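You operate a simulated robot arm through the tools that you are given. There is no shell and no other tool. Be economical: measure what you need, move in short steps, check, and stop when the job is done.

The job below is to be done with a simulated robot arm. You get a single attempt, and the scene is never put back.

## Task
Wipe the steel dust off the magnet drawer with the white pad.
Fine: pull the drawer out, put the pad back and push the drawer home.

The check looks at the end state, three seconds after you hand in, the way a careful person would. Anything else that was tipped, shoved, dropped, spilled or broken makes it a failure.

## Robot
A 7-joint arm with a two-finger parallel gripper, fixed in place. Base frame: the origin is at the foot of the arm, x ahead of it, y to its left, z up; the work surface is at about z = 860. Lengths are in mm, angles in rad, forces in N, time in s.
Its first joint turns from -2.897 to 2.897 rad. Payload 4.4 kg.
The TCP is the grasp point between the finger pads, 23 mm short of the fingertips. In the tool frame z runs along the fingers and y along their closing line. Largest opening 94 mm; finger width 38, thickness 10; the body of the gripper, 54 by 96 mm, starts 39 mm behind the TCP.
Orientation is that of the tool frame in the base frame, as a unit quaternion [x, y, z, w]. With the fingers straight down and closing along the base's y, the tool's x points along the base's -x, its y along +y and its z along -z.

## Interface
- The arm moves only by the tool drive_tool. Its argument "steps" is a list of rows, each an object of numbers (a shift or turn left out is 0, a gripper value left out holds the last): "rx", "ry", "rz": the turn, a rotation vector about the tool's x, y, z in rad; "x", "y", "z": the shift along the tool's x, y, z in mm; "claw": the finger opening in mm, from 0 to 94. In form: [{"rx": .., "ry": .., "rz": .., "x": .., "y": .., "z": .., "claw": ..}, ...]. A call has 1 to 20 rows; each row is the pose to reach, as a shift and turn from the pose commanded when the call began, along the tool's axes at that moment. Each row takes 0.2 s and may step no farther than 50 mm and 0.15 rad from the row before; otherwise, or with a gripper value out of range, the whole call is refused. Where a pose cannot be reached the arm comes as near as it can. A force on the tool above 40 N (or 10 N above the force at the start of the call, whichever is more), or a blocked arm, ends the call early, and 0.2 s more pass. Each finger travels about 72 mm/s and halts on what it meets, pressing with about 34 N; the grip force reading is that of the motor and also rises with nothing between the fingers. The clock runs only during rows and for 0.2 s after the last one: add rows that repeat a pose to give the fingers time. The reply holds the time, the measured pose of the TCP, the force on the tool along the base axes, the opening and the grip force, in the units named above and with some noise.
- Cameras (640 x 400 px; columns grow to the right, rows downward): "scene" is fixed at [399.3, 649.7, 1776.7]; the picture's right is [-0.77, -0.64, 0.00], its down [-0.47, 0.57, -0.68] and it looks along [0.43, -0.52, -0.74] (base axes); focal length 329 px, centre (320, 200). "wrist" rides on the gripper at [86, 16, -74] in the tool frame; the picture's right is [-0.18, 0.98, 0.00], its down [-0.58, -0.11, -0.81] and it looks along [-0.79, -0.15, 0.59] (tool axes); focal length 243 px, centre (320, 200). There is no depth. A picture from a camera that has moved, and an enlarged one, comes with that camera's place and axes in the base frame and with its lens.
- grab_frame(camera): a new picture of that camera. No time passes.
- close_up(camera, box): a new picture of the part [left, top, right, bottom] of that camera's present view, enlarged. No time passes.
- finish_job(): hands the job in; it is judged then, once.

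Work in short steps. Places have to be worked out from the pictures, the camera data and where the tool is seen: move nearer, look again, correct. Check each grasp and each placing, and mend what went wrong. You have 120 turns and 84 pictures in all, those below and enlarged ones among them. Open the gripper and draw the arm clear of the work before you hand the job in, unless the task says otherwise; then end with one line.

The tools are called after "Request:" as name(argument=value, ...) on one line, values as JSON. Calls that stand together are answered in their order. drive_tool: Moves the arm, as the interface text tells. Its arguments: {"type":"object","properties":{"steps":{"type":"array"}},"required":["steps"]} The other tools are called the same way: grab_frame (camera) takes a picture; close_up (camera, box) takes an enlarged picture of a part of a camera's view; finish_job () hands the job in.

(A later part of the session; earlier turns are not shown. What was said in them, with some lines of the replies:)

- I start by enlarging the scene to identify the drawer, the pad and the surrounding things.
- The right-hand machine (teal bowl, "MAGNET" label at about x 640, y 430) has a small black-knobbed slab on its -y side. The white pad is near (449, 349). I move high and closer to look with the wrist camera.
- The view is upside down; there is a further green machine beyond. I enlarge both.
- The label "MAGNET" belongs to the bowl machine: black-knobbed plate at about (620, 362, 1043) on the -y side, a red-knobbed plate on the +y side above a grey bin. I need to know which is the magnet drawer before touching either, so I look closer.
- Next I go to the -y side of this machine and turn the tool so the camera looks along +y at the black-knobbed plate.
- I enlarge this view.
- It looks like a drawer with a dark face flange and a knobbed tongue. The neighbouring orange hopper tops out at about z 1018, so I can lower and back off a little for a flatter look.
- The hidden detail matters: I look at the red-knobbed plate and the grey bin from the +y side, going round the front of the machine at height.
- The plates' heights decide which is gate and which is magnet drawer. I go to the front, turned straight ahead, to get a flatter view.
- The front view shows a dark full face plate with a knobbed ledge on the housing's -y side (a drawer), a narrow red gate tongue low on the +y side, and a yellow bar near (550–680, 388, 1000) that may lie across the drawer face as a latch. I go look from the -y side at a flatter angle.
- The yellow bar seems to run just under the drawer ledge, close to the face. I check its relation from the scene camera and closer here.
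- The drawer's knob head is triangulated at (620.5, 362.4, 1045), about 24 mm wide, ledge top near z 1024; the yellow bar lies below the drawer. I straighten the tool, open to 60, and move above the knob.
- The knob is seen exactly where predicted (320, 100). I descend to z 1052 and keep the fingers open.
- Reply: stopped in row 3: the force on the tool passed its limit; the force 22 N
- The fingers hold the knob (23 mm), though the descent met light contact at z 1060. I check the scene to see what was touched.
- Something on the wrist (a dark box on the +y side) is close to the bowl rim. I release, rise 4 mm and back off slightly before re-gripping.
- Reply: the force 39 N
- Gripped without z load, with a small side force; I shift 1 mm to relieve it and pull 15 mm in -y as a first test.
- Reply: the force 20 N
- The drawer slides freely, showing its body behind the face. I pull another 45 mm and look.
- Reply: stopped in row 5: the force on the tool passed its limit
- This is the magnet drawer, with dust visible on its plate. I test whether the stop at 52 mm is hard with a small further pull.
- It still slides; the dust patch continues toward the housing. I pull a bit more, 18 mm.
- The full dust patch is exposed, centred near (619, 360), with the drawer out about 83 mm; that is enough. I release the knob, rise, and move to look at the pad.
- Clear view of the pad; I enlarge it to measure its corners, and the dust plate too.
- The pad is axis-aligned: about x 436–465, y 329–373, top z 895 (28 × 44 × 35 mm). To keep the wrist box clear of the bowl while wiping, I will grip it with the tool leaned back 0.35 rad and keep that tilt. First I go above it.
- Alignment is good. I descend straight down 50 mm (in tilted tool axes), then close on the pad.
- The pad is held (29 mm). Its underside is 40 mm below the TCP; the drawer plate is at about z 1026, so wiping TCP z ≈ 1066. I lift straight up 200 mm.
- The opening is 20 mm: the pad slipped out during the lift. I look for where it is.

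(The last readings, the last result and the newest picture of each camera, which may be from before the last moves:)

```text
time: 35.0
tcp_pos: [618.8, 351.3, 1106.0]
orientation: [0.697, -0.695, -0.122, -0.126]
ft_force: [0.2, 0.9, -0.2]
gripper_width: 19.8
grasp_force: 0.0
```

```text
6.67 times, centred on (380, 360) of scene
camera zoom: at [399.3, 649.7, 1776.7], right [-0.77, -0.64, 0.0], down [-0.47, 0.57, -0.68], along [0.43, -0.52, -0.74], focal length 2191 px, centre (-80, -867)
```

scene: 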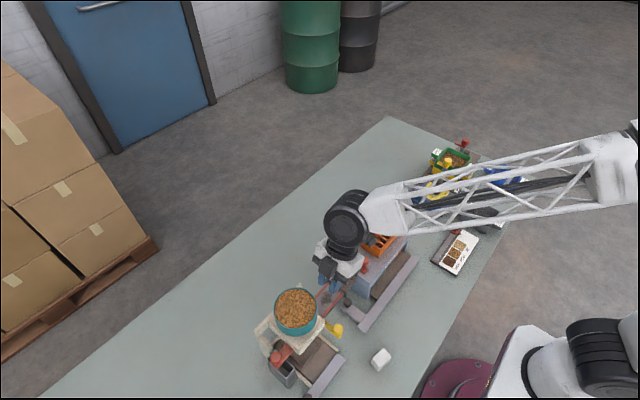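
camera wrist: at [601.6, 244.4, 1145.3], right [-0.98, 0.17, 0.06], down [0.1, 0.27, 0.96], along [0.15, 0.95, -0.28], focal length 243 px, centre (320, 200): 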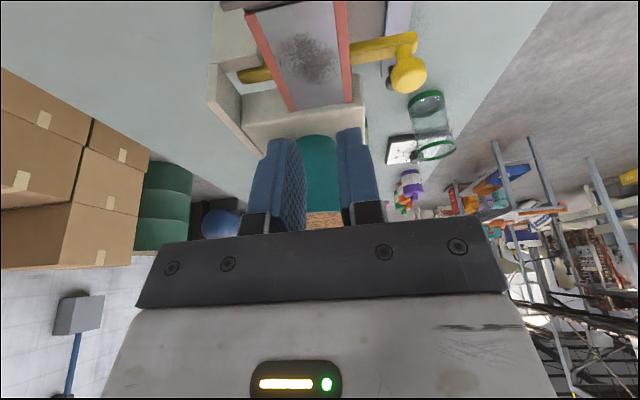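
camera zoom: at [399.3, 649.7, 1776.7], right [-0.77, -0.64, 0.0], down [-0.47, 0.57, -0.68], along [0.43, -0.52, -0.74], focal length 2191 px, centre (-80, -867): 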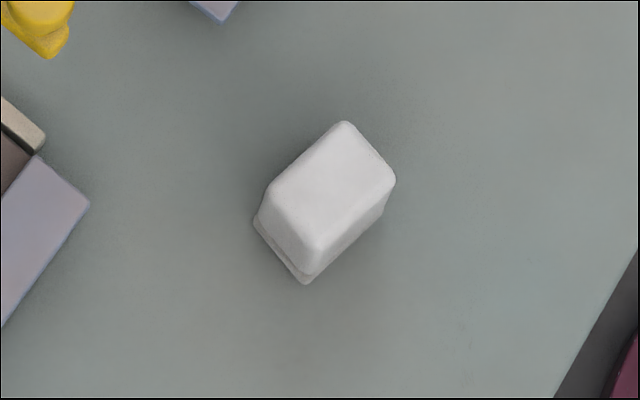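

The pad is still standing upright near its spot, slightly turned. My grip was too shallow. I go back with the fingers open, and reduce the tilt to 0.2 so I can grip deeper.

Request:
drive_tool(steps=[{"y": 40, "claw": 60}, {"y": 80}, {"y": 120}, {"y": 154, "x": 13, "z": -5}])

Request:
drive_tool(steps=[{"ry": 0.075}, {"ry": 0.15}])

Request:
close_up(camera="wrist", box=[270, 0, 370, 130])

```text
time: 36.0
tcp_pos: [462.5, 337.6, 1105.4]
orientation: [0.697, -0.695, -0.123, -0.126]
ft_force: [-0.2, -0.5, 0.5]
gripper_width: 60.0
grasp_force: 0.1
```

```text
time: 36.6
tcp_pos: [463.0, 337.0, 1105.1]
orientation: [0.704, -0.703, -0.07, -0.072]
ft_force: [-0.1, 0.0, 0.0]
gripper_width: 60.1
grasp_force: 0.1
```

```text
3.08 times, centred on (320, 65) of wrist
camera zoom: at [445.9, 237.7, 1161.0], right [-0.98, 0.18, 0.03], down [0.1, 0.41, 0.91], along [0.15, 0.9, -0.42], focal length 746 px, centre (320, 615)
```

zoom: 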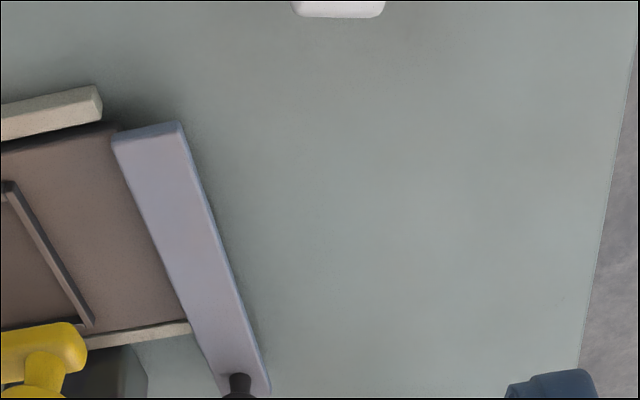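

The pad is just out of the top of the view; I back up and lower.

Request:
drive_tool(steps=[{"x": 26, "z": 25}, {"x": 51, "z": 51}])

Request:
close_up(camera="wrist", box=[270, 0, 390, 110])

```text
time: 37.2
tcp_pos: [462.4, 296.5, 1043.6]
orientation: [0.704, -0.703, -0.071, -0.075]
ft_force: [0.3, -0.3, 0.4]
gripper_width: 59.8
grasp_force: 0.1
```

```text
3.64 times, centred on (330, 55) of wrist
camera zoom: at [446.4, 196.8, 1100.5], right [-0.98, 0.18, 0.03], down [0.1, 0.41, 0.91], along [0.15, 0.9, -0.42], focal length 882 px, centre (284, 727)
```

zoom: 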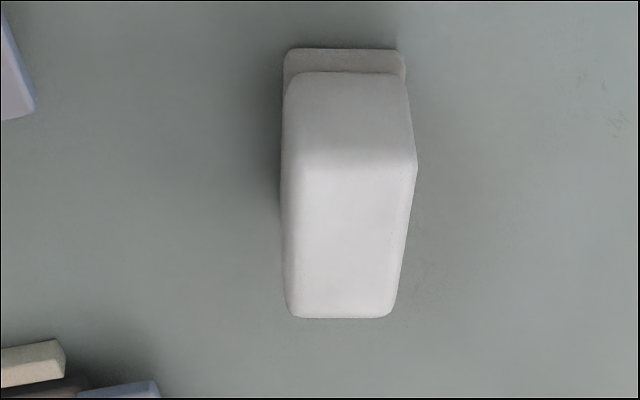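

The pad is at about (453, 352), turned about 0.16 rad clockwise. I turn the tool to match and hover above it, then check.

Request:
drive_tool(steps=[{"x": -9, "y": 4, "z": 37, "rx": 0.011, "rz": 0.055}, {"x": -18, "y": 8, "z": 74, "rx": 0.022, "rz": 0.11}, {"x": -26, "y": 11, "z": 111, "rx": 0.032, "rz": 0.157}, {"x": -26, "y": 11, "z": 111, "rx": 0.032, "rz": 0.157}])

Request:
close_up(camera="wrist", box=[210, 40, 430, 240])

```text
time: 38.2
tcp_pos: [451.0, 342.5, 940.3]
orientation: [-0.645, 0.757, 0.066, 0.079]
ft_force: [-0.2, 0.0, -0.2]
gripper_width: 60.0
grasp_force: 0.0
```

```text
2.00 times, centred on (320, 140) of wrist
camera zoom: at [419.1, 246.6, 996.7], right [-0.94, 0.33, 0.03], down [0.17, 0.38, 0.91], along [0.29, 0.86, -0.42], focal length 485 px, centre (320, 320)
```

zoom: 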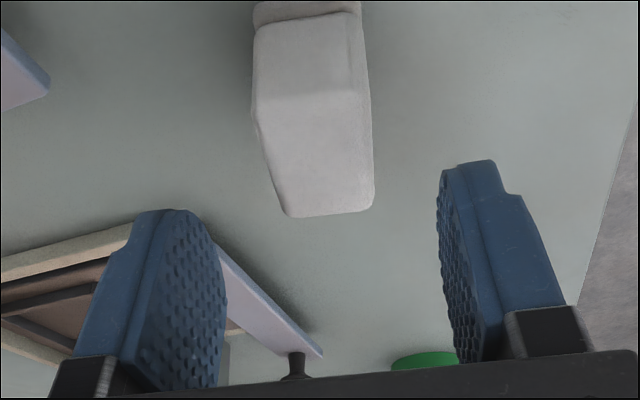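

Consistent estimate of centre (452, 352), with yaw about 0.2. I add 0.05 rad of turn and descend to TCP z 890, deeper than before.

Request:
drive_tool(steps=[{"x": 3, "z": 17, "rx": 0.01, "rz": 0.049}, {"x": 6, "z": 34, "rx": 0.01, "rz": 0.049}, {"x": 8.5, "z": 47, "rx": 0.01, "rz": 0.049}, {"x": 8.8, "z": 49.8, "rx": 0.01, "rz": 0.049}])

Request:
drive_tool(steps=[{"claw": 45}, {"claw": 30}, {"claw": 15}, {"claw": 10}, {"claw": 10}, {"claw": 10}])

Request:
close_up(camera="wrist", box=[220, 60, 420, 240])

```text
time: 39.2
tcp_pos: [452.0, 345.8, 890.7]
orientation: [-0.626, 0.773, 0.063, 0.081]
ft_force: [-0.1, 0.2, 0.5]
gripper_width: 59.9
grasp_force: 0.1
```

```text
time: 40.6
tcp_pos: [452.4, 345.0, 890.4]
orientation: [-0.626, 0.773, 0.063, 0.08]
ft_force: [-0.7, 0.4, -0.6]
gripper_width: 29.7
grasp_force: 34.3
```

```text
2.22 times, centred on (320, 150) of wrist
camera zoom: at [415.2, 251.4, 946.5], right [-0.92, 0.38, 0.03], down [0.19, 0.38, 0.91], along [0.33, 0.85, -0.42], focal length 539 px, centre (320, 311)
```

zoom: 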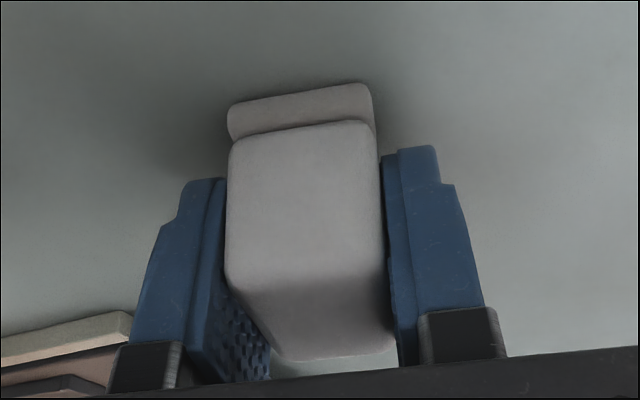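

Deeper grip now (29.7 mm, 34 N). I lift slowly by 25 mm and check it stays.

Request:
drive_tool(steps=[{"x": -0.6, "z": -3}, {"x": -1.2, "z": -6}, {"x": -2, "z": -10}, {"x": -3, "z": -15}, {"x": -4, "z": -20}, {"x": -5, "z": -25}])

Request:
close_up(camera="wrist", box=[220, 60, 420, 240])

```text
time: 42.0
tcp_pos: [452.1, 346.2, 915.9]
orientation: [-0.627, 0.773, 0.064, 0.08]
ft_force: [-0.3, -0.2, -0.3]
gripper_width: 29.5
grasp_force: 34.0
```

```text
2.22 times, centred on (320, 150) of wrist
camera zoom: at [415.2, 251.8, 971.5], right [-0.92, 0.38, 0.03], down [0.19, 0.38, 0.91], along [0.33, 0.85, -0.42], focal length 539 px, centre (320, 311)
```

zoom: 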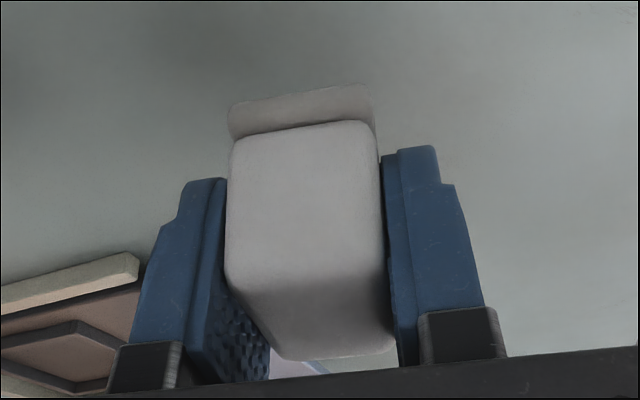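

It holds. I lift gently to about z 1115 while turning back to yaw 0.

Request:
drive_tool(steps=[{"x": -3, "z": -15}, {"x": -7, "z": -35}, {"x": -12, "z": -60}, {"x": -17, "z": -85}, {"x": -22, "z": -110, "rx": -0.01, "rz": -0.05}, {"x": -27, "z": -135, "rx": -0.02, "rz": -0.1}, {"x": -32, "z": -160, "rx": -0.03, "rz": -0.15}, {"x": -37, "z": -183, "rx": -0.042, "rz": -0.206}, {"x": -39.5, "z": -195, "rx": -0.042, "rz": -0.206}])

```text
time: 44.0
tcp_pos: [451.9, 345.4, 1115.6]
orientation: [0.704, -0.703, -0.071, -0.073]
ft_force: [-0.3, -0.2, 0.2]
gripper_width: 29.4
grasp_force: 34.5
```

Still held. I move over the dust in smooth rows and look.

Request:
drive_tool(steps=[{"y": -15}, {"y": -40}, {"y": -70}, {"y": -100}, {"y": -130}, {"y": -152, "x": -3}, {"y": -165, "x": -5, "z": 1}, {"y": -165, "x": -5, "z": 1}])

Request:
grab_frame(camera="wrist")

Request:
close_up(camera="scene", box=[280, 230, 380, 330])

```text
time: 45.8
tcp_pos: [616.6, 352.1, 1116.5]
orientation: [0.704, -0.703, -0.07, -0.073]
ft_force: [-0.3, -0.3, -0.2]
gripper_width: 29.5
grasp_force: 33.9
```

```text
33 pictures are left
camera wrist: at [600.2, 251.6, 1171.3], right [-0.98, 0.18, 0.03], down [0.1, 0.41, 0.91], along [0.15, 0.9, -0.42], focal length 243 px, centre (320, 200)
```

wrist: 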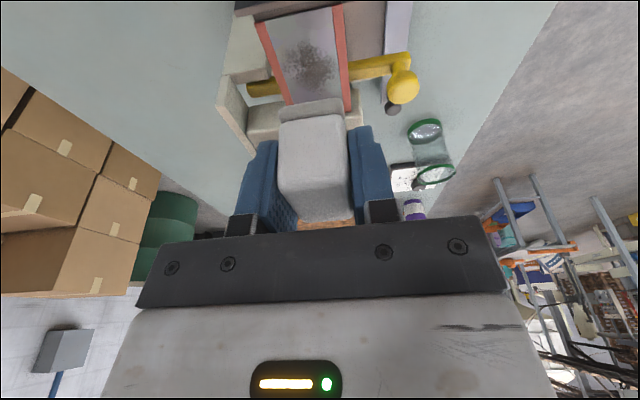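

```text
4.00 times, centred on (330, 280) of scene
camera zoom: at [399.3, 649.7, 1776.7], right [-0.77, -0.64, 0.0], down [-0.47, 0.57, -0.68], along [0.43, -0.52, -0.74], focal length 1314 px, centre (280, -120)
```

zoom: 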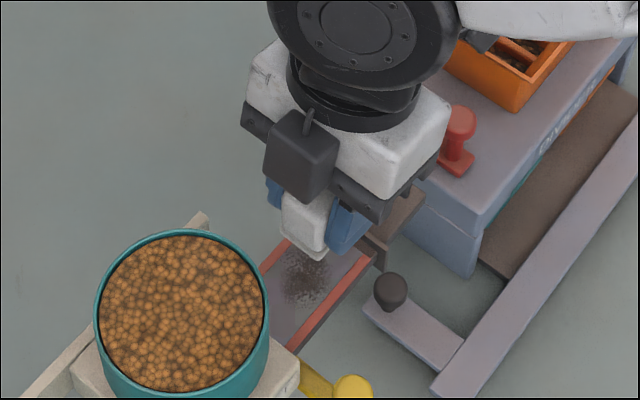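

Refined: dust centre about (622, 358), drawer rails at x ≈ 599 and 646. I shift 5 mm in x and come down to 10 mm above the plate, then creep.

Request:
drive_tool(steps=[{"y": -3, "x": 5, "z": 14}, {"y": -5, "x": 8.5, "z": 32}, {"y": -5, "x": 12, "z": 48.5}])

Request:
close_up(camera="wrist", box=[220, 40, 420, 220])

Request:
close_up(camera="scene", box=[280, 230, 380, 330])

```text
time: 46.6
tcp_pos: [621.4, 350.5, 1065.0]
orientation: [-0.703, 0.704, 0.071, 0.073]
ft_force: [0.3, 0.7, -0.6]
gripper_width: 29.4
grasp_force: 34.2
```

```text
2.22 times, centred on (320, 130) of wrist
camera zoom: at [604.2, 249.8, 1121.2], right [-0.98, 0.18, 0.03], down [0.1, 0.41, 0.91], along [0.15, 0.9, -0.42], focal length 539 px, centre (320, 356)
```

zoom: 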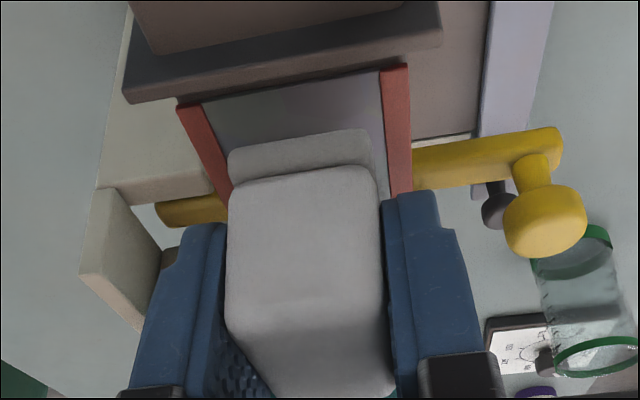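

```text
4.00 times, centred on (330, 280) of scene
camera zoom: at [399.3, 649.7, 1776.7], right [-0.77, -0.64, 0.0], down [-0.47, 0.57, -0.68], along [0.43, -0.52, -0.74], focal length 1314 px, centre (280, -120)
```

zoom: 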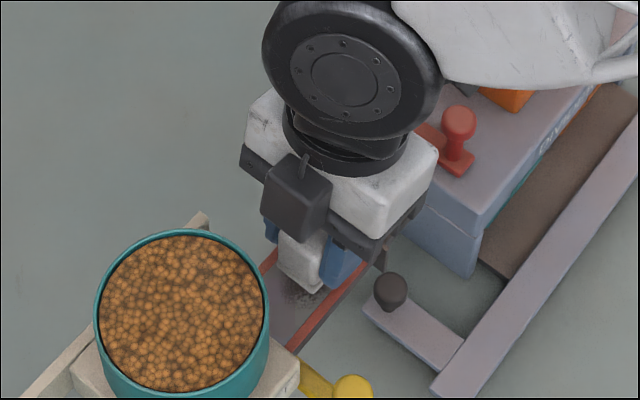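

Well placed, box clear of the bowl. I creep down, 6 mm first.

Request:
drive_tool(steps=[{"x": 0.6, "z": 3}, {"x": 1.2, "z": 6}])

Request:
drive_tool(steps=[{"x": 0.2, "z": 1}, {"x": 0.4, "z": 2}])

```text
time: 47.2
tcp_pos: [620.3, 350.9, 1059.8]
orientation: [0.704, -0.703, -0.069, -0.073]
ft_force: [-0.2, 1.1, -0.8]
gripper_width: 29.7
grasp_force: 33.7
```

```text
time: 47.8
tcp_pos: [621.1, 349.2, 1057.4]
orientation: [0.704, -0.703, -0.07, -0.073]
ft_force: [0.1, -0.3, -0.1]
gripper_width: 29.5
grasp_force: 33.8
```

No contact at 1057.4; continuing in 1 mm rows.

Request:
drive_tool(steps=[{"x": 0.2, "z": 1}, {"x": 0.4, "z": 2}])

Request:
drive_tool(steps=[{"x": 0.2, "z": 1}, {"x": 0.3, "z": 1.5}])

```text
time: 48.4
tcp_pos: [621.5, 349.7, 1055.1]
orientation: [0.704, -0.703, -0.07, -0.072]
ft_force: [0.2, 0.1, -0.9]
gripper_width: 29.3
grasp_force: 33.3
```

```text
time: 49.0
tcp_pos: [622.0, 350.2, 1055.9]
orientation: [0.704, -0.703, -0.07, -0.073]
ft_force: [-0.1, 0.4, 0.3]
gripper_width: 29.4
grasp_force: 34.1
```

Still no force; let me see the gap.

Request:
close_up(camera="wrist", box=[260, 60, 400, 180])

Request:
drive_tool(steps=[{"x": 0.2, "z": 1}, {"x": 0.3, "z": 1.5}])

```text
3.33 times, centred on (330, 120) of wrist
camera zoom: at [604.9, 249.8, 1110.1], right [-0.98, 0.18, 0.03], down [0.1, 0.41, 0.91], along [0.15, 0.9, -0.42], focal length 809 px, centre (287, 467)
```

zoom: 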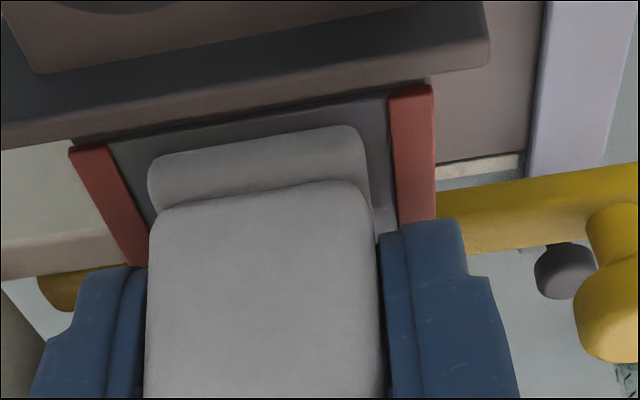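

```text
time: 49.6
tcp_pos: [621.7, 350.0, 1055.5]
orientation: [-0.703, 0.703, 0.07, 0.075]
ft_force: [-3.4, 0.0, 14.2]
gripper_width: 29.2
grasp_force: 34.4
```

Contact: 14 N upward. I wipe with small strokes along y (+6 to −9 mm) and x (±3 mm).

Request:
drive_tool(steps=[{"x": -3, "z": 0.6}, {"x": -6, "z": 1.2}, {"x": -6, "z": 1.2, "y": 3}, {"x": 0, "y": 3}, {"x": 5, "z": -1, "y": 3}, {"x": 9, "z": -1.8, "y": 3}, {"x": 9, "z": -1.8, "y": 0}, {"x": 4, "z": -0.8}, {"x": -2, "z": 0.4}, {"x": -6, "z": 1.2}, {"x": -6, "z": 1.2, "y": -3}, {"x": 0, "y": -3}, {"x": 5, "z": -1, "y": -3}, {"x": 9, "z": -1.8, "y": -3}, {"x": 4, "z": -0.8, "y": 0}, {"x": 0, "y": 0}])

Request:
close_up(camera="wrist", box=[260, 60, 400, 180])

```text
time: 53.0
tcp_pos: [621.3, 349.4, 1054.8]
orientation: [0.704, -0.703, -0.071, -0.074]
ft_force: [-4.0, -1.5, 21.7]
gripper_width: 29.4
grasp_force: 33.2
```

```text
3.33 times, centred on (330, 120) of wrist
camera zoom: at [605.2, 249.2, 1109.0], right [-0.98, 0.18, 0.03], down [0.1, 0.41, 0.91], along [0.15, 0.9, -0.42], focal length 809 px, centre (287, 467)
```

zoom: 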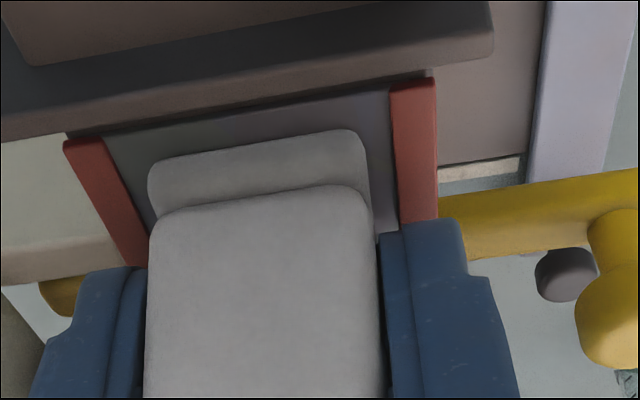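

I lift 55 mm to inspect the plate.

Request:
drive_tool(steps=[{"x": -2, "z": -10}, {"x": -6, "z": -30}, {"x": -11, "z": -54}])

Request:
close_up(camera="wrist", box=[220, 0, 420, 160])

```text
time: 53.8
tcp_pos: [621.2, 349.2, 1109.3]
orientation: [0.704, -0.703, -0.07, -0.072]
ft_force: [-0.6, -0.4, -1.6]
gripper_width: 29.5
grasp_force: 34.2
```

```text
2.50 times, centred on (320, 80) of wrist
camera zoom: at [604.4, 249.3, 1164.5], right [-0.98, 0.18, 0.03], down [0.11, 0.41, 0.91], along [0.15, 0.9, -0.42], focal length 606 px, centre (320, 500)
```

zoom: 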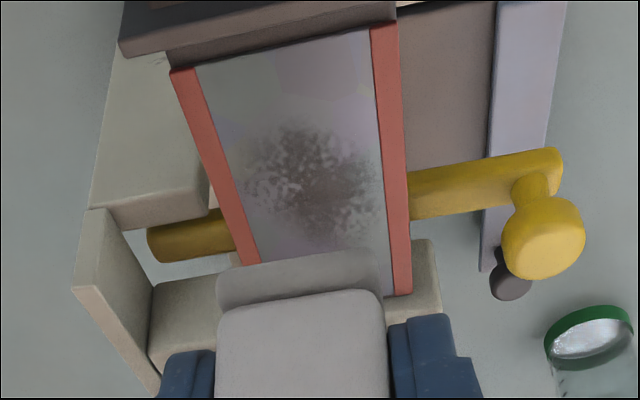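

Dust is still there. I check from the scene camera whether it has been reduced, and how high the rails stand.

Request:
close_up(camera="wrist", box=[260, 0, 370, 90])

Request:
close_up(camera="scene", box=[310, 270, 360, 320])

```text
4.44 times, centred on (315, 45) of wrist
camera zoom: at [604.4, 249.3, 1164.5], right [-0.98, 0.18, 0.03], down [0.11, 0.41, 0.91], along [0.15, 0.9, -0.42], focal length 1078 px, centre (342, 889)
```

zoom: 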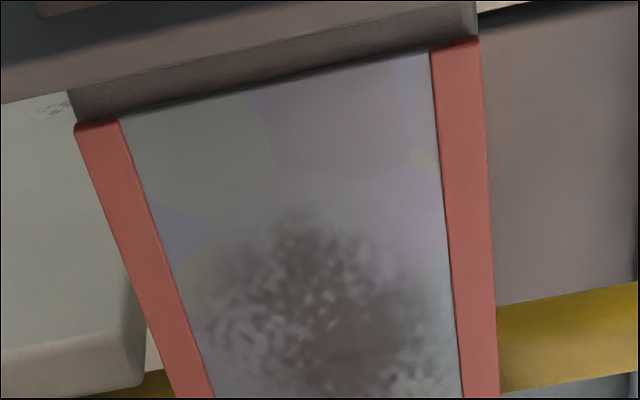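

```text
8.00 times, centred on (335, 295) of scene
camera zoom: at [399.3, 649.7, 1776.7], right [-0.77, -0.64, 0.0], down [-0.47, 0.57, -0.68], along [0.43, -0.52, -0.74], focal length 2629 px, centre (200, -560)
```

zoom: 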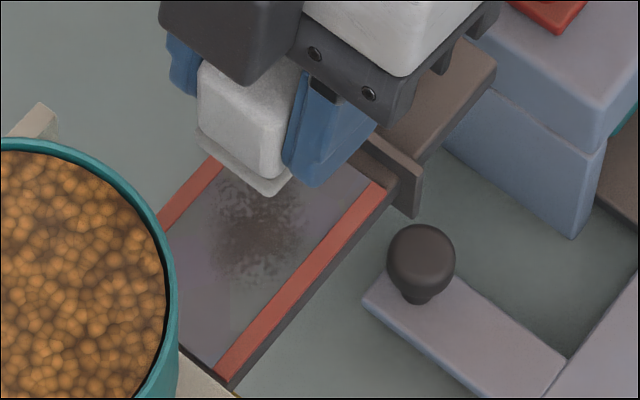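

The dust is clearly paler than before, so wiping works. I go down again and make longer strokes (y 342–360) with more passes.

Request:
drive_tool(steps=[{"x": 6, "z": 30}, {"x": 9.8, "z": 49}, {"x": 10.6, "z": 53}, {"x": 11, "z": 54.2}])

Request:
drive_tool(steps=[{"x": -5, "z": 1}, {"x": -10, "z": 2}, {"x": -5, "z": 1}, {"x": 2, "z": -0.4}, {"x": 8, "z": -1.6}, {"x": 8, "z": -1.6, "y": 4}, {"x": 2, "z": -0.4, "y": 4}, {"x": -5, "z": 1, "y": 4}, {"x": -10, "z": 2, "y": 4}, {"x": -4, "z": 0.8, "y": 4}, {"x": 2, "z": -0.4, "y": 4}, {"x": 8, "z": -1.6, "y": 4}, {"x": 8, "z": -1.6, "y": -4}, {"x": 2, "z": -0.4, "y": -4}, {"x": -5, "z": 1, "y": -4}, {"x": -10, "z": 2, "y": -4}, {"x": -4, "z": 0.8, "y": -4}, {"x": 2, "z": -0.4, "y": -4}, {"x": 8, "z": -1.6, "y": -4}, {"x": 0, "z": 0, "y": 0}])

Request:
drive_tool(steps=[{"x": -2, "z": -10}, {"x": -6, "z": -30}, {"x": -11, "z": -54}])

Request:
close_up(camera="wrist", box=[220, 0, 420, 160])

```text
time: 54.8
tcp_pos: [621.5, 350.1, 1053.9]
orientation: [0.703, -0.703, -0.07, -0.074]
ft_force: [-0.7, 0.1, 5.5]
gripper_width: 29.5
grasp_force: 34.4
```

```text
time: 59.0
tcp_pos: [622.1, 348.6, 1053.4]
orientation: [0.704, -0.703, -0.07, -0.074]
ft_force: [6.4, -1.3, 22.1]
gripper_width: 29.4
grasp_force: 33.9
```

```text
time: 59.8
tcp_pos: [621.4, 349.2, 1107.0]
orientation: [0.704, -0.703, -0.07, -0.073]
ft_force: [-0.2, 0.5, -0.3]
gripper_width: 29.4
grasp_force: 33.5
```

```text
2.50 times, centred on (320, 80) of wrist
camera zoom: at [604.8, 248.8, 1162.8], right [-0.98, 0.18, 0.03], down [0.11, 0.41, 0.91], along [0.15, 0.9, -0.42], focal length 606 px, centre (320, 500)
```

zoom: 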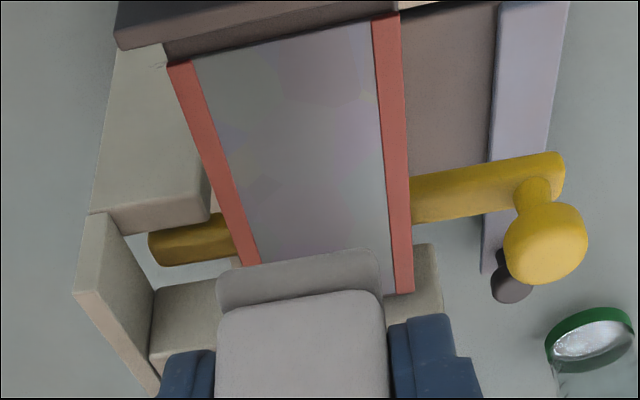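

The plate is clean. Now I carry the pad back over its original spot (centre 450, 351).

Request:
drive_tool(steps=[{"y": 15}, {"y": 45}, {"y": 80}, {"y": 115}, {"y": 145, "x": 3}, {"y": 165, "x": 5, "z": -1}, {"y": 171.4, "x": 5, "z": -1}, {"y": 171.4, "x": 5, "z": -1}])

Request:
drive_tool(steps=[{"x": 4, "z": 20}, {"x": 10, "z": 50}, {"x": 16, "z": 80}, {"x": 22, "z": 110}, {"x": 28, "z": 140}, {"x": 34, "z": 170}, {"x": 38, "z": 190}, {"x": 40, "z": 200}])

Request:
close_up(camera="scene", box=[350, 330, 410, 390])

```text
time: 61.6
tcp_pos: [451.3, 344.5, 1107.0]
orientation: [0.704, -0.703, -0.07, -0.073]
ft_force: [0.1, -0.2, -0.6]
gripper_width: 29.5
grasp_force: 33.7
```

```text
time: 63.4
tcp_pos: [451.7, 346.4, 902.0]
orientation: [0.704, -0.703, -0.07, -0.073]
ft_force: [0.7, 0.1, -0.7]
gripper_width: 29.5
grasp_force: 34.6
```

```text
6.67 times, centred on (380, 360) of scene
camera zoom: at [399.3, 649.7, 1776.7], right [-0.77, -0.64, 0.0], down [-0.47, 0.57, -0.68], along [0.43, -0.52, -0.74], focal length 2191 px, centre (-80, -867)
```

zoom: 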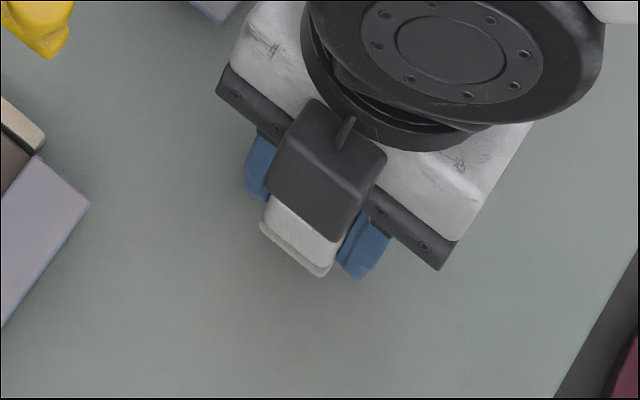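

Position matches the original footprint. I lower the last ~11 mm gently until light contact.

Request:
drive_tool(steps=[{"x": 0.8, "z": 4}, {"x": 1.8, "z": 8, "y": 0.8}, {"x": 2, "z": 9.5, "y": 0.8}])

Request:
drive_tool(steps=[{"x": 0.2, "z": 1}, {"x": 0.4, "z": 2}])

```text
time: 64.2
tcp_pos: [450.4, 346.8, 895.2]
orientation: [0.704, -0.703, -0.07, -0.074]
ft_force: [0.1, 0.4, -0.9]
gripper_width: 29.3
grasp_force: 34.3
```

```text
time: 64.8
tcp_pos: [450.8, 346.0, 892.5]
orientation: [0.704, -0.703, -0.07, -0.073]
ft_force: [-0.3, -0.3, -0.5]
gripper_width: 29.4
grasp_force: 33.6
```

Request:
drive_tool(steps=[{"x": 0.2, "z": 1}, {"x": 0.3, "z": 1.5}])

```text
time: 65.4
tcp_pos: [450.1, 346.4, 890.5]
orientation: [-0.703, 0.704, 0.07, 0.073]
ft_force: [0.9, -0.2, -1.4]
gripper_width: 29.2
grasp_force: 34.1
```

No contact yet at 890.5; another 1.5 mm.

Request:
drive_tool(steps=[{"x": 0.2, "z": 1}, {"x": 0.3, "z": 1.5}])

Request:
close_up(camera="wrist", box=[220, 60, 420, 240])

```text
time: 66.0
tcp_pos: [451.6, 345.5, 890.0]
orientation: [-0.703, 0.704, 0.07, 0.074]
ft_force: [-0.1, -5.1, 21.6]
gripper_width: 29.4
grasp_force: 34.7
```

```text
2.22 times, centred on (320, 150) of wrist
camera zoom: at [434.4, 246.0, 945.2], right [-0.98, 0.18, 0.03], down [0.1, 0.41, 0.91], along [0.15, 0.9, -0.42], focal length 539 px, centre (320, 311)
```

zoom: 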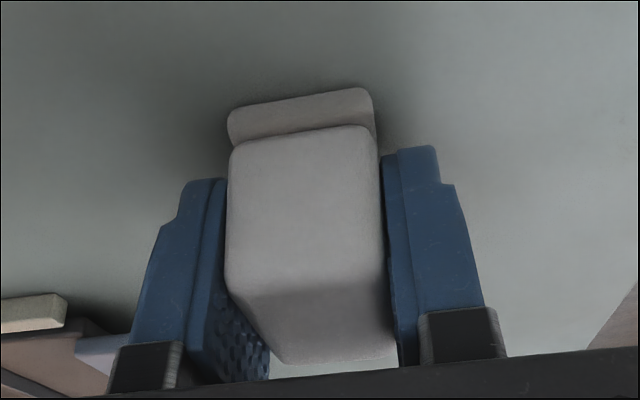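

Firm contact with the table. I open and lift straight up.

Request:
drive_tool(steps=[{"claw": 34}, {"claw": 45}, {"claw": 60}, {"claw": 60, "x": -3, "z": -15}, {"x": -9, "z": -45}, {"x": -17, "z": -85}, {"x": -25, "z": -125}, {"x": -33, "z": -165}, {"x": -40, "z": -200}])

Request:
close_up(camera="scene", box=[360, 340, 400, 380])

```text
time: 68.0
tcp_pos: [450.5, 342.7, 1091.6]
orientation: [0.704, -0.703, -0.071, -0.072]
ft_force: [-0.6, -0.2, -0.4]
gripper_width: 60.1
grasp_force: 0.0
```

```text
10.00 times, centred on (380, 360) of scene
camera zoom: at [399.3, 649.7, 1776.7], right [-0.77, -0.64, 0.0], down [-0.47, 0.57, -0.68], along [0.43, -0.52, -0.74], focal length 3286 px, centre (-280, -1400)
```

zoom: 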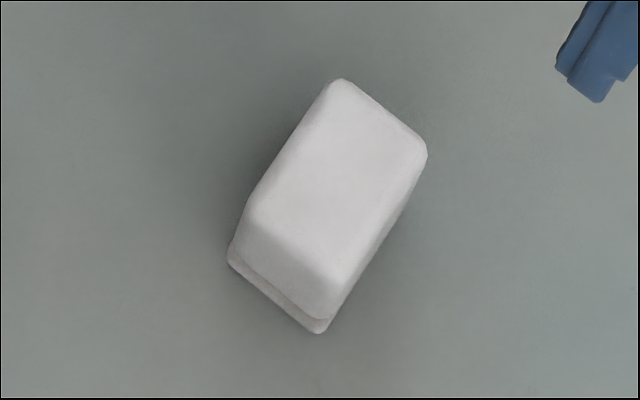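

The pad is back within about 3 mm of its original place, upright. Now I straighten the tool and return above the drawer knob.

Request:
drive_tool(steps=[{"ry": 0.1}, {"ry": 0.2}])

Request:
drive_tool(steps=[{"x": 20, "y": -20, "z": -15}, {"x": 40, "y": -60, "z": -28}, {"x": 60, "y": -100, "z": -28}, {"x": 67, "y": -140, "z": -28}, {"x": 67, "y": -171.5, "z": -28}, {"x": 67, "y": -171.5, "z": -28}])

Request:
grab_frame(camera="wrist")

```text
time: 68.6
tcp_pos: [450.1, 344.8, 1093.2]
orientation: [0.707, -0.707, 0.001, -0.002]
ft_force: [0.7, 0.3, 0.0]
gripper_width: 60.1
grasp_force: 0.1
```

```text
time: 70.0
tcp_pos: [622.4, 277.1, 1120.3]
orientation: [0.707, -0.707, 0.001, -0.004]
ft_force: [-0.7, 0.3, 0.4]
gripper_width: 60.0
grasp_force: 0.1
```

```text
20 pictures are left
camera wrist: at [605.1, 189.7, 1193.8], right [-0.98, 0.18, 0.0], down [0.1, 0.58, 0.81], along [0.15, 0.79, -0.59], focal length 243 px, centre (320, 200)
```

wrist: 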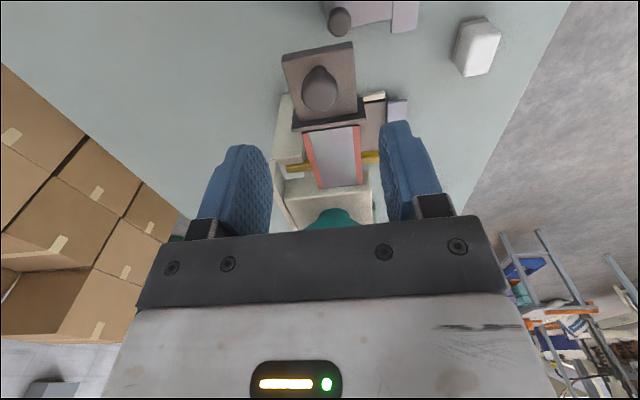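

The plate is clean and the knob is at about (622, 273.5). I descend to z 1064 and grip.

Request:
drive_tool(steps=[{"x": 3, "z": 25}, {"x": 3, "z": 45}, {"x": 3, "z": 57}])

Request:
drive_tool(steps=[{"claw": 40}, {"claw": 20}, {"claw": 10}, {"claw": 10}])

```text
time: 70.8
tcp_pos: [620.7, 275.1, 1065.1]
orientation: [0.708, -0.706, 0.001, -0.002]
ft_force: [-0.4, -0.4, 0.2]
gripper_width: 60.0
grasp_force: 0.0
```

```text
time: 72.0
tcp_pos: [622.1, 275.2, 1064.3]
orientation: [0.708, -0.707, 0.001, -0.003]
ft_force: [11.5, 0.2, -5.2]
gripper_width: 23.1
grasp_force: 45.4
stopped in row 4: the force on the tool passed its limit (the readings are from after the stop); the commanded pose is now the measured one
```

Knob gripped. I push the drawer in +y by 70 mm.

Request:
drive_tool(steps=[{"x": -4}, {"x": -10}, {"x": -18}, {"x": -26}, {"x": -34}, {"x": -42}, {"x": -50}, {"x": -58}, {"x": -66}, {"x": -72}])

```text
time: 73.8
tcp_pos: [621.8, 329.8, 1064.6]
orientation: [0.707, -0.707, 0.001, -0.004]
ft_force: [11.0, 1.1, -4.3]
gripper_width: 22.9
grasp_force: 45.0
stopped in row 8: the force on the tool passed its limit (the readings are from after the stop); the commanded pose is now the measured one
```

A momentary force stop at y 330, as on the way out. I continue slowly.

Request:
drive_tool(steps=[{"x": -3}, {"x": -6}, {"x": -9}, {"x": -12}, {"x": -15}, {"x": -18}, {"x": -20}])

Request:
close_up(camera="scene", box=[290, 260, 370, 340])

```text
time: 75.4
tcp_pos: [621.0, 350.5, 1065.0]
orientation: [0.707, -0.707, 0.001, -0.004]
ft_force: [8.3, -0.8, 7.0]
gripper_width: 23.1
grasp_force: 44.9
```

```text
5.00 times, centred on (330, 300) of scene
camera zoom: at [399.3, 649.7, 1776.7], right [-0.77, -0.64, 0.0], down [-0.47, 0.57, -0.68], along [0.43, -0.52, -0.74], focal length 1643 px, centre (270, -300)
```

zoom: 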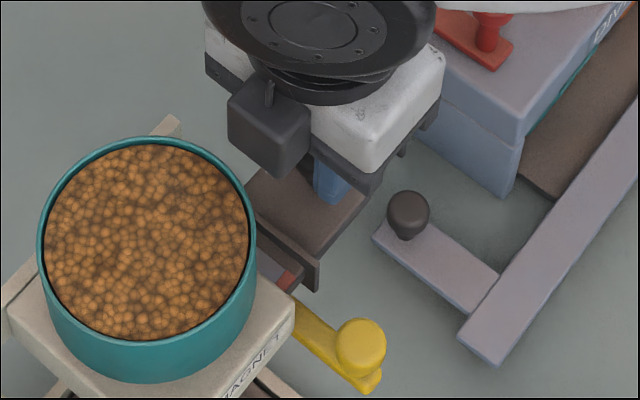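

About 12 mm remain. I push 8 mm more with the grip, staying clear of the bowl.

Request:
drive_tool(steps=[{"x": -2}, {"x": -4}, {"x": -6}, {"x": -8}])

Request:
close_up(camera="wrist", box=[230, 60, 410, 240])

```text
time: 76.4
tcp_pos: [622.4, 356.5, 1064.1]
orientation: [-0.707, 0.708, -0.001, 0.004]
ft_force: [22.7, -0.7, 1.9]
gripper_width: 23.1
grasp_force: 44.6
```

```text
2.22 times, centred on (320, 150) of wrist
camera zoom: at [605.0, 270.3, 1138.6], right [-0.98, 0.18, -0.01], down [0.1, 0.58, 0.81], along [0.15, 0.79, -0.59], focal length 539 px, centre (320, 311)
```

zoom: 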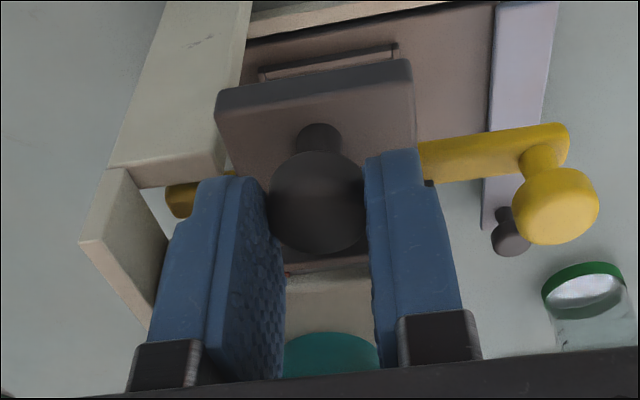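

A few mm remain. I release, back off and will finish by pushing the ledge's outer end with closed fingers, which keeps the wrist well away from the bowl.

Request:
drive_tool(steps=[{"claw": 35}, {"claw": 50}, {"z": -20}, {"z": -40}, {"z": -40, "x": 40, "claw": 20}, {"z": -40, "x": 70, "claw": 0}, {"z": -10, "x": 75, "claw": 0}, {"z": 15, "x": 75, "claw": 0}, {"z": 32, "x": 75, "claw": 0}])

Request:
grab_frame(camera="wrist")

Request:
close_up(camera="scene", box=[290, 260, 370, 340])

```text
time: 78.4
tcp_pos: [622.4, 284.5, 1032.6]
orientation: [-0.707, 0.707, -0.001, 0.004]
ft_force: [-0.4, -0.7, 0.0]
gripper_width: 0.0
grasp_force: 33.9
```

```text
17 pictures are left
camera wrist: at [605.4, 196.8, 1106.4], right [-0.98, 0.18, -0.01], down [0.1, 0.58, 0.81], along [0.15, 0.79, -0.59], focal length 243 px, centre (320, 200)
```

wrist: 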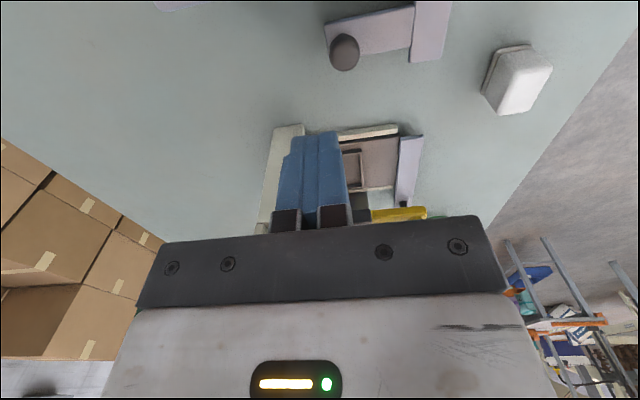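

```text
5.00 times, centred on (330, 300) of scene
camera zoom: at [399.3, 649.7, 1776.7], right [-0.77, -0.64, 0.0], down [-0.47, 0.57, -0.68], along [0.43, -0.52, -0.74], focal length 1643 px, centre (270, -300)
```

zoom: 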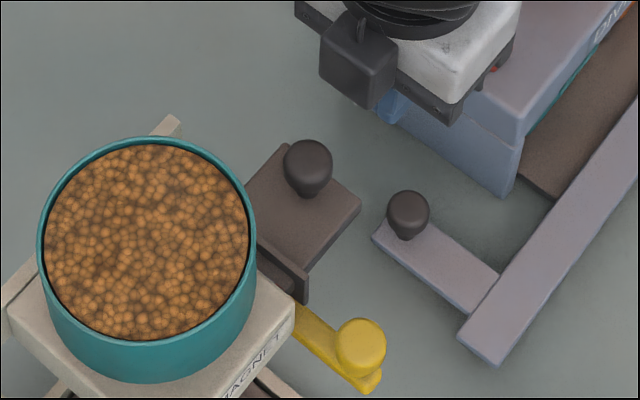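

The ledge's outer end is at about y 347, so contact should come at TCP y ≈ 328. I advance and push until it stops.

Request:
drive_tool(steps=[{"x": -12}, {"x": -24}, {"x": -34}, {"x": -38}, {"x": -40}, {"x": -42}, {"x": -44}, {"x": -46}, {"x": -48}, {"x": -50}, {"x": -52}, {"x": -54}, {"x": -56}, {"x": -58}, {"x": -60}])

Request:
close_up(camera="scene", box=[290, 260, 370, 340])

```text
time: 80.7
tcp_pos: [621.5, 331.6, 1032.9]
orientation: [-0.707, 0.708, -0.001, 0.002]
ft_force: [-1.9, -17.7, 4.9]
gripper_width: 0.2
grasp_force: 33.9
stopped in row 11: the force on the tool passed its limit (the readings are from after the stop); the commanded pose is now the measured one
```

```text
5.00 times, centred on (330, 300) of scene
camera zoom: at [399.3, 649.7, 1776.7], right [-0.77, -0.64, 0.0], down [-0.47, 0.57, -0.68], along [0.43, -0.52, -0.74], focal length 1643 px, centre (270, -300)
```

zoom: 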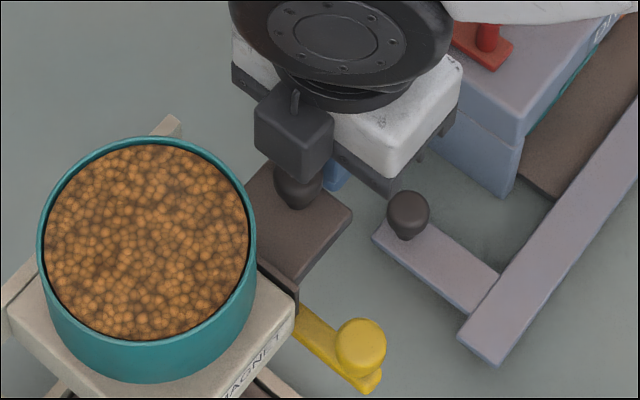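

The face now sits against the housing as at the start (corner at about (325.5, 322) in both). I back off, raise and compare.

Request:
drive_tool(steps=[{"x": 10}, {"x": 40, "z": -20}, {"x": 60, "z": -60}, {"x": 60, "z": -100}, {"x": 80, "z": -140}, {"x": 100, "z": -170, "y": 30}])

Request:
close_up(camera="scene", box=[300, 280, 360, 345])

Request:
close_up(camera="wrist", box=[270, 40, 430, 200])

```text
time: 82.1
tcp_pos: [591.0, 232.4, 1201.4]
orientation: [0.707, -0.707, 0.0, -0.002]
ft_force: [-0.2, -0.1, -0.8]
gripper_width: 0.1
grasp_force: 33.6
```

```text
6.15 times, centred on (330, 312) of scene
camera zoom: at [399.3, 649.7, 1776.7], right [-0.77, -0.64, 0.0], down [-0.47, 0.57, -0.68], along [0.43, -0.52, -0.74], focal length 2022 px, centre (258, -492)
```

zoom: 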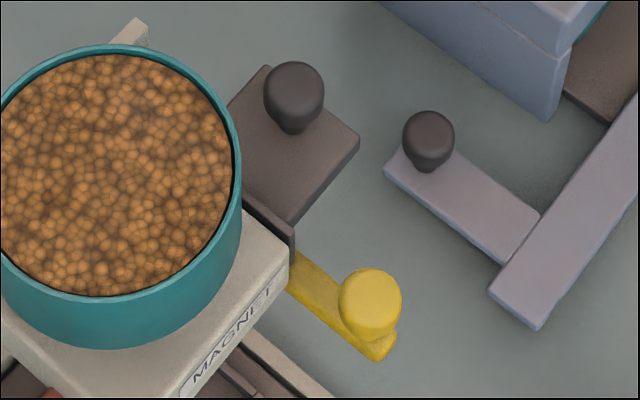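

```text
2.50 times, centred on (350, 120) of wrist
camera zoom: at [573.6, 145.3, 1275.6], right [-0.98, 0.18, 0.0], down [0.11, 0.58, 0.81], along [0.15, 0.79, -0.59], focal length 606 px, centre (245, 400)
```

zoom: 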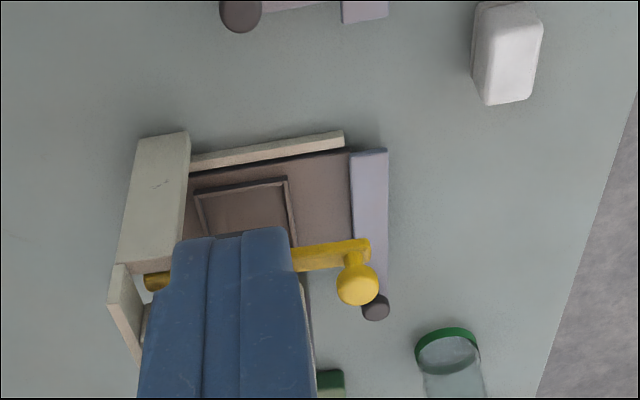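

The drawer matches the starting picture exactly. I open the gripper, draw clear upward, and do a final scene check.

Request:
drive_tool(steps=[{"z": -40, "claw": 60}, {"z": -80, "y": 20, "claw": 94}, {"z": -100, "y": 20, "claw": 94}, {"z": -100, "y": 20, "claw": 94}])

Request:
grab_frame(camera="scene")

```text
time: 83.1
tcp_pos: [570.5, 233.4, 1301.3]
orientation: [0.707, -0.707, 0.001, -0.003]
ft_force: [-0.5, -0.3, 0.6]
gripper_width: 94.1
grasp_force: 0.2
```

```text
12 pictures are left
```

scene: 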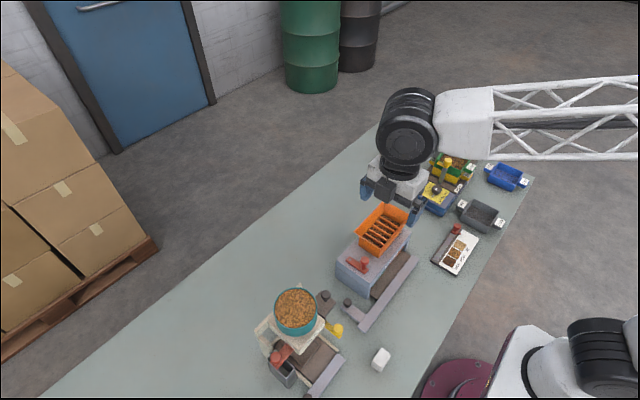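

Everything is in place, the gripper is open and the arm is clear; I hand in.

Request:
finish_job()

```text
The job is handed in.
```

I wiped the magnet drawer clean, set the pad back upright within about 3 mm of where it was, and pushed the drawer fully home; the pad slipped once on the first lift but stayed upright, and the gripper box lightly touched the bowl rim without moving it.
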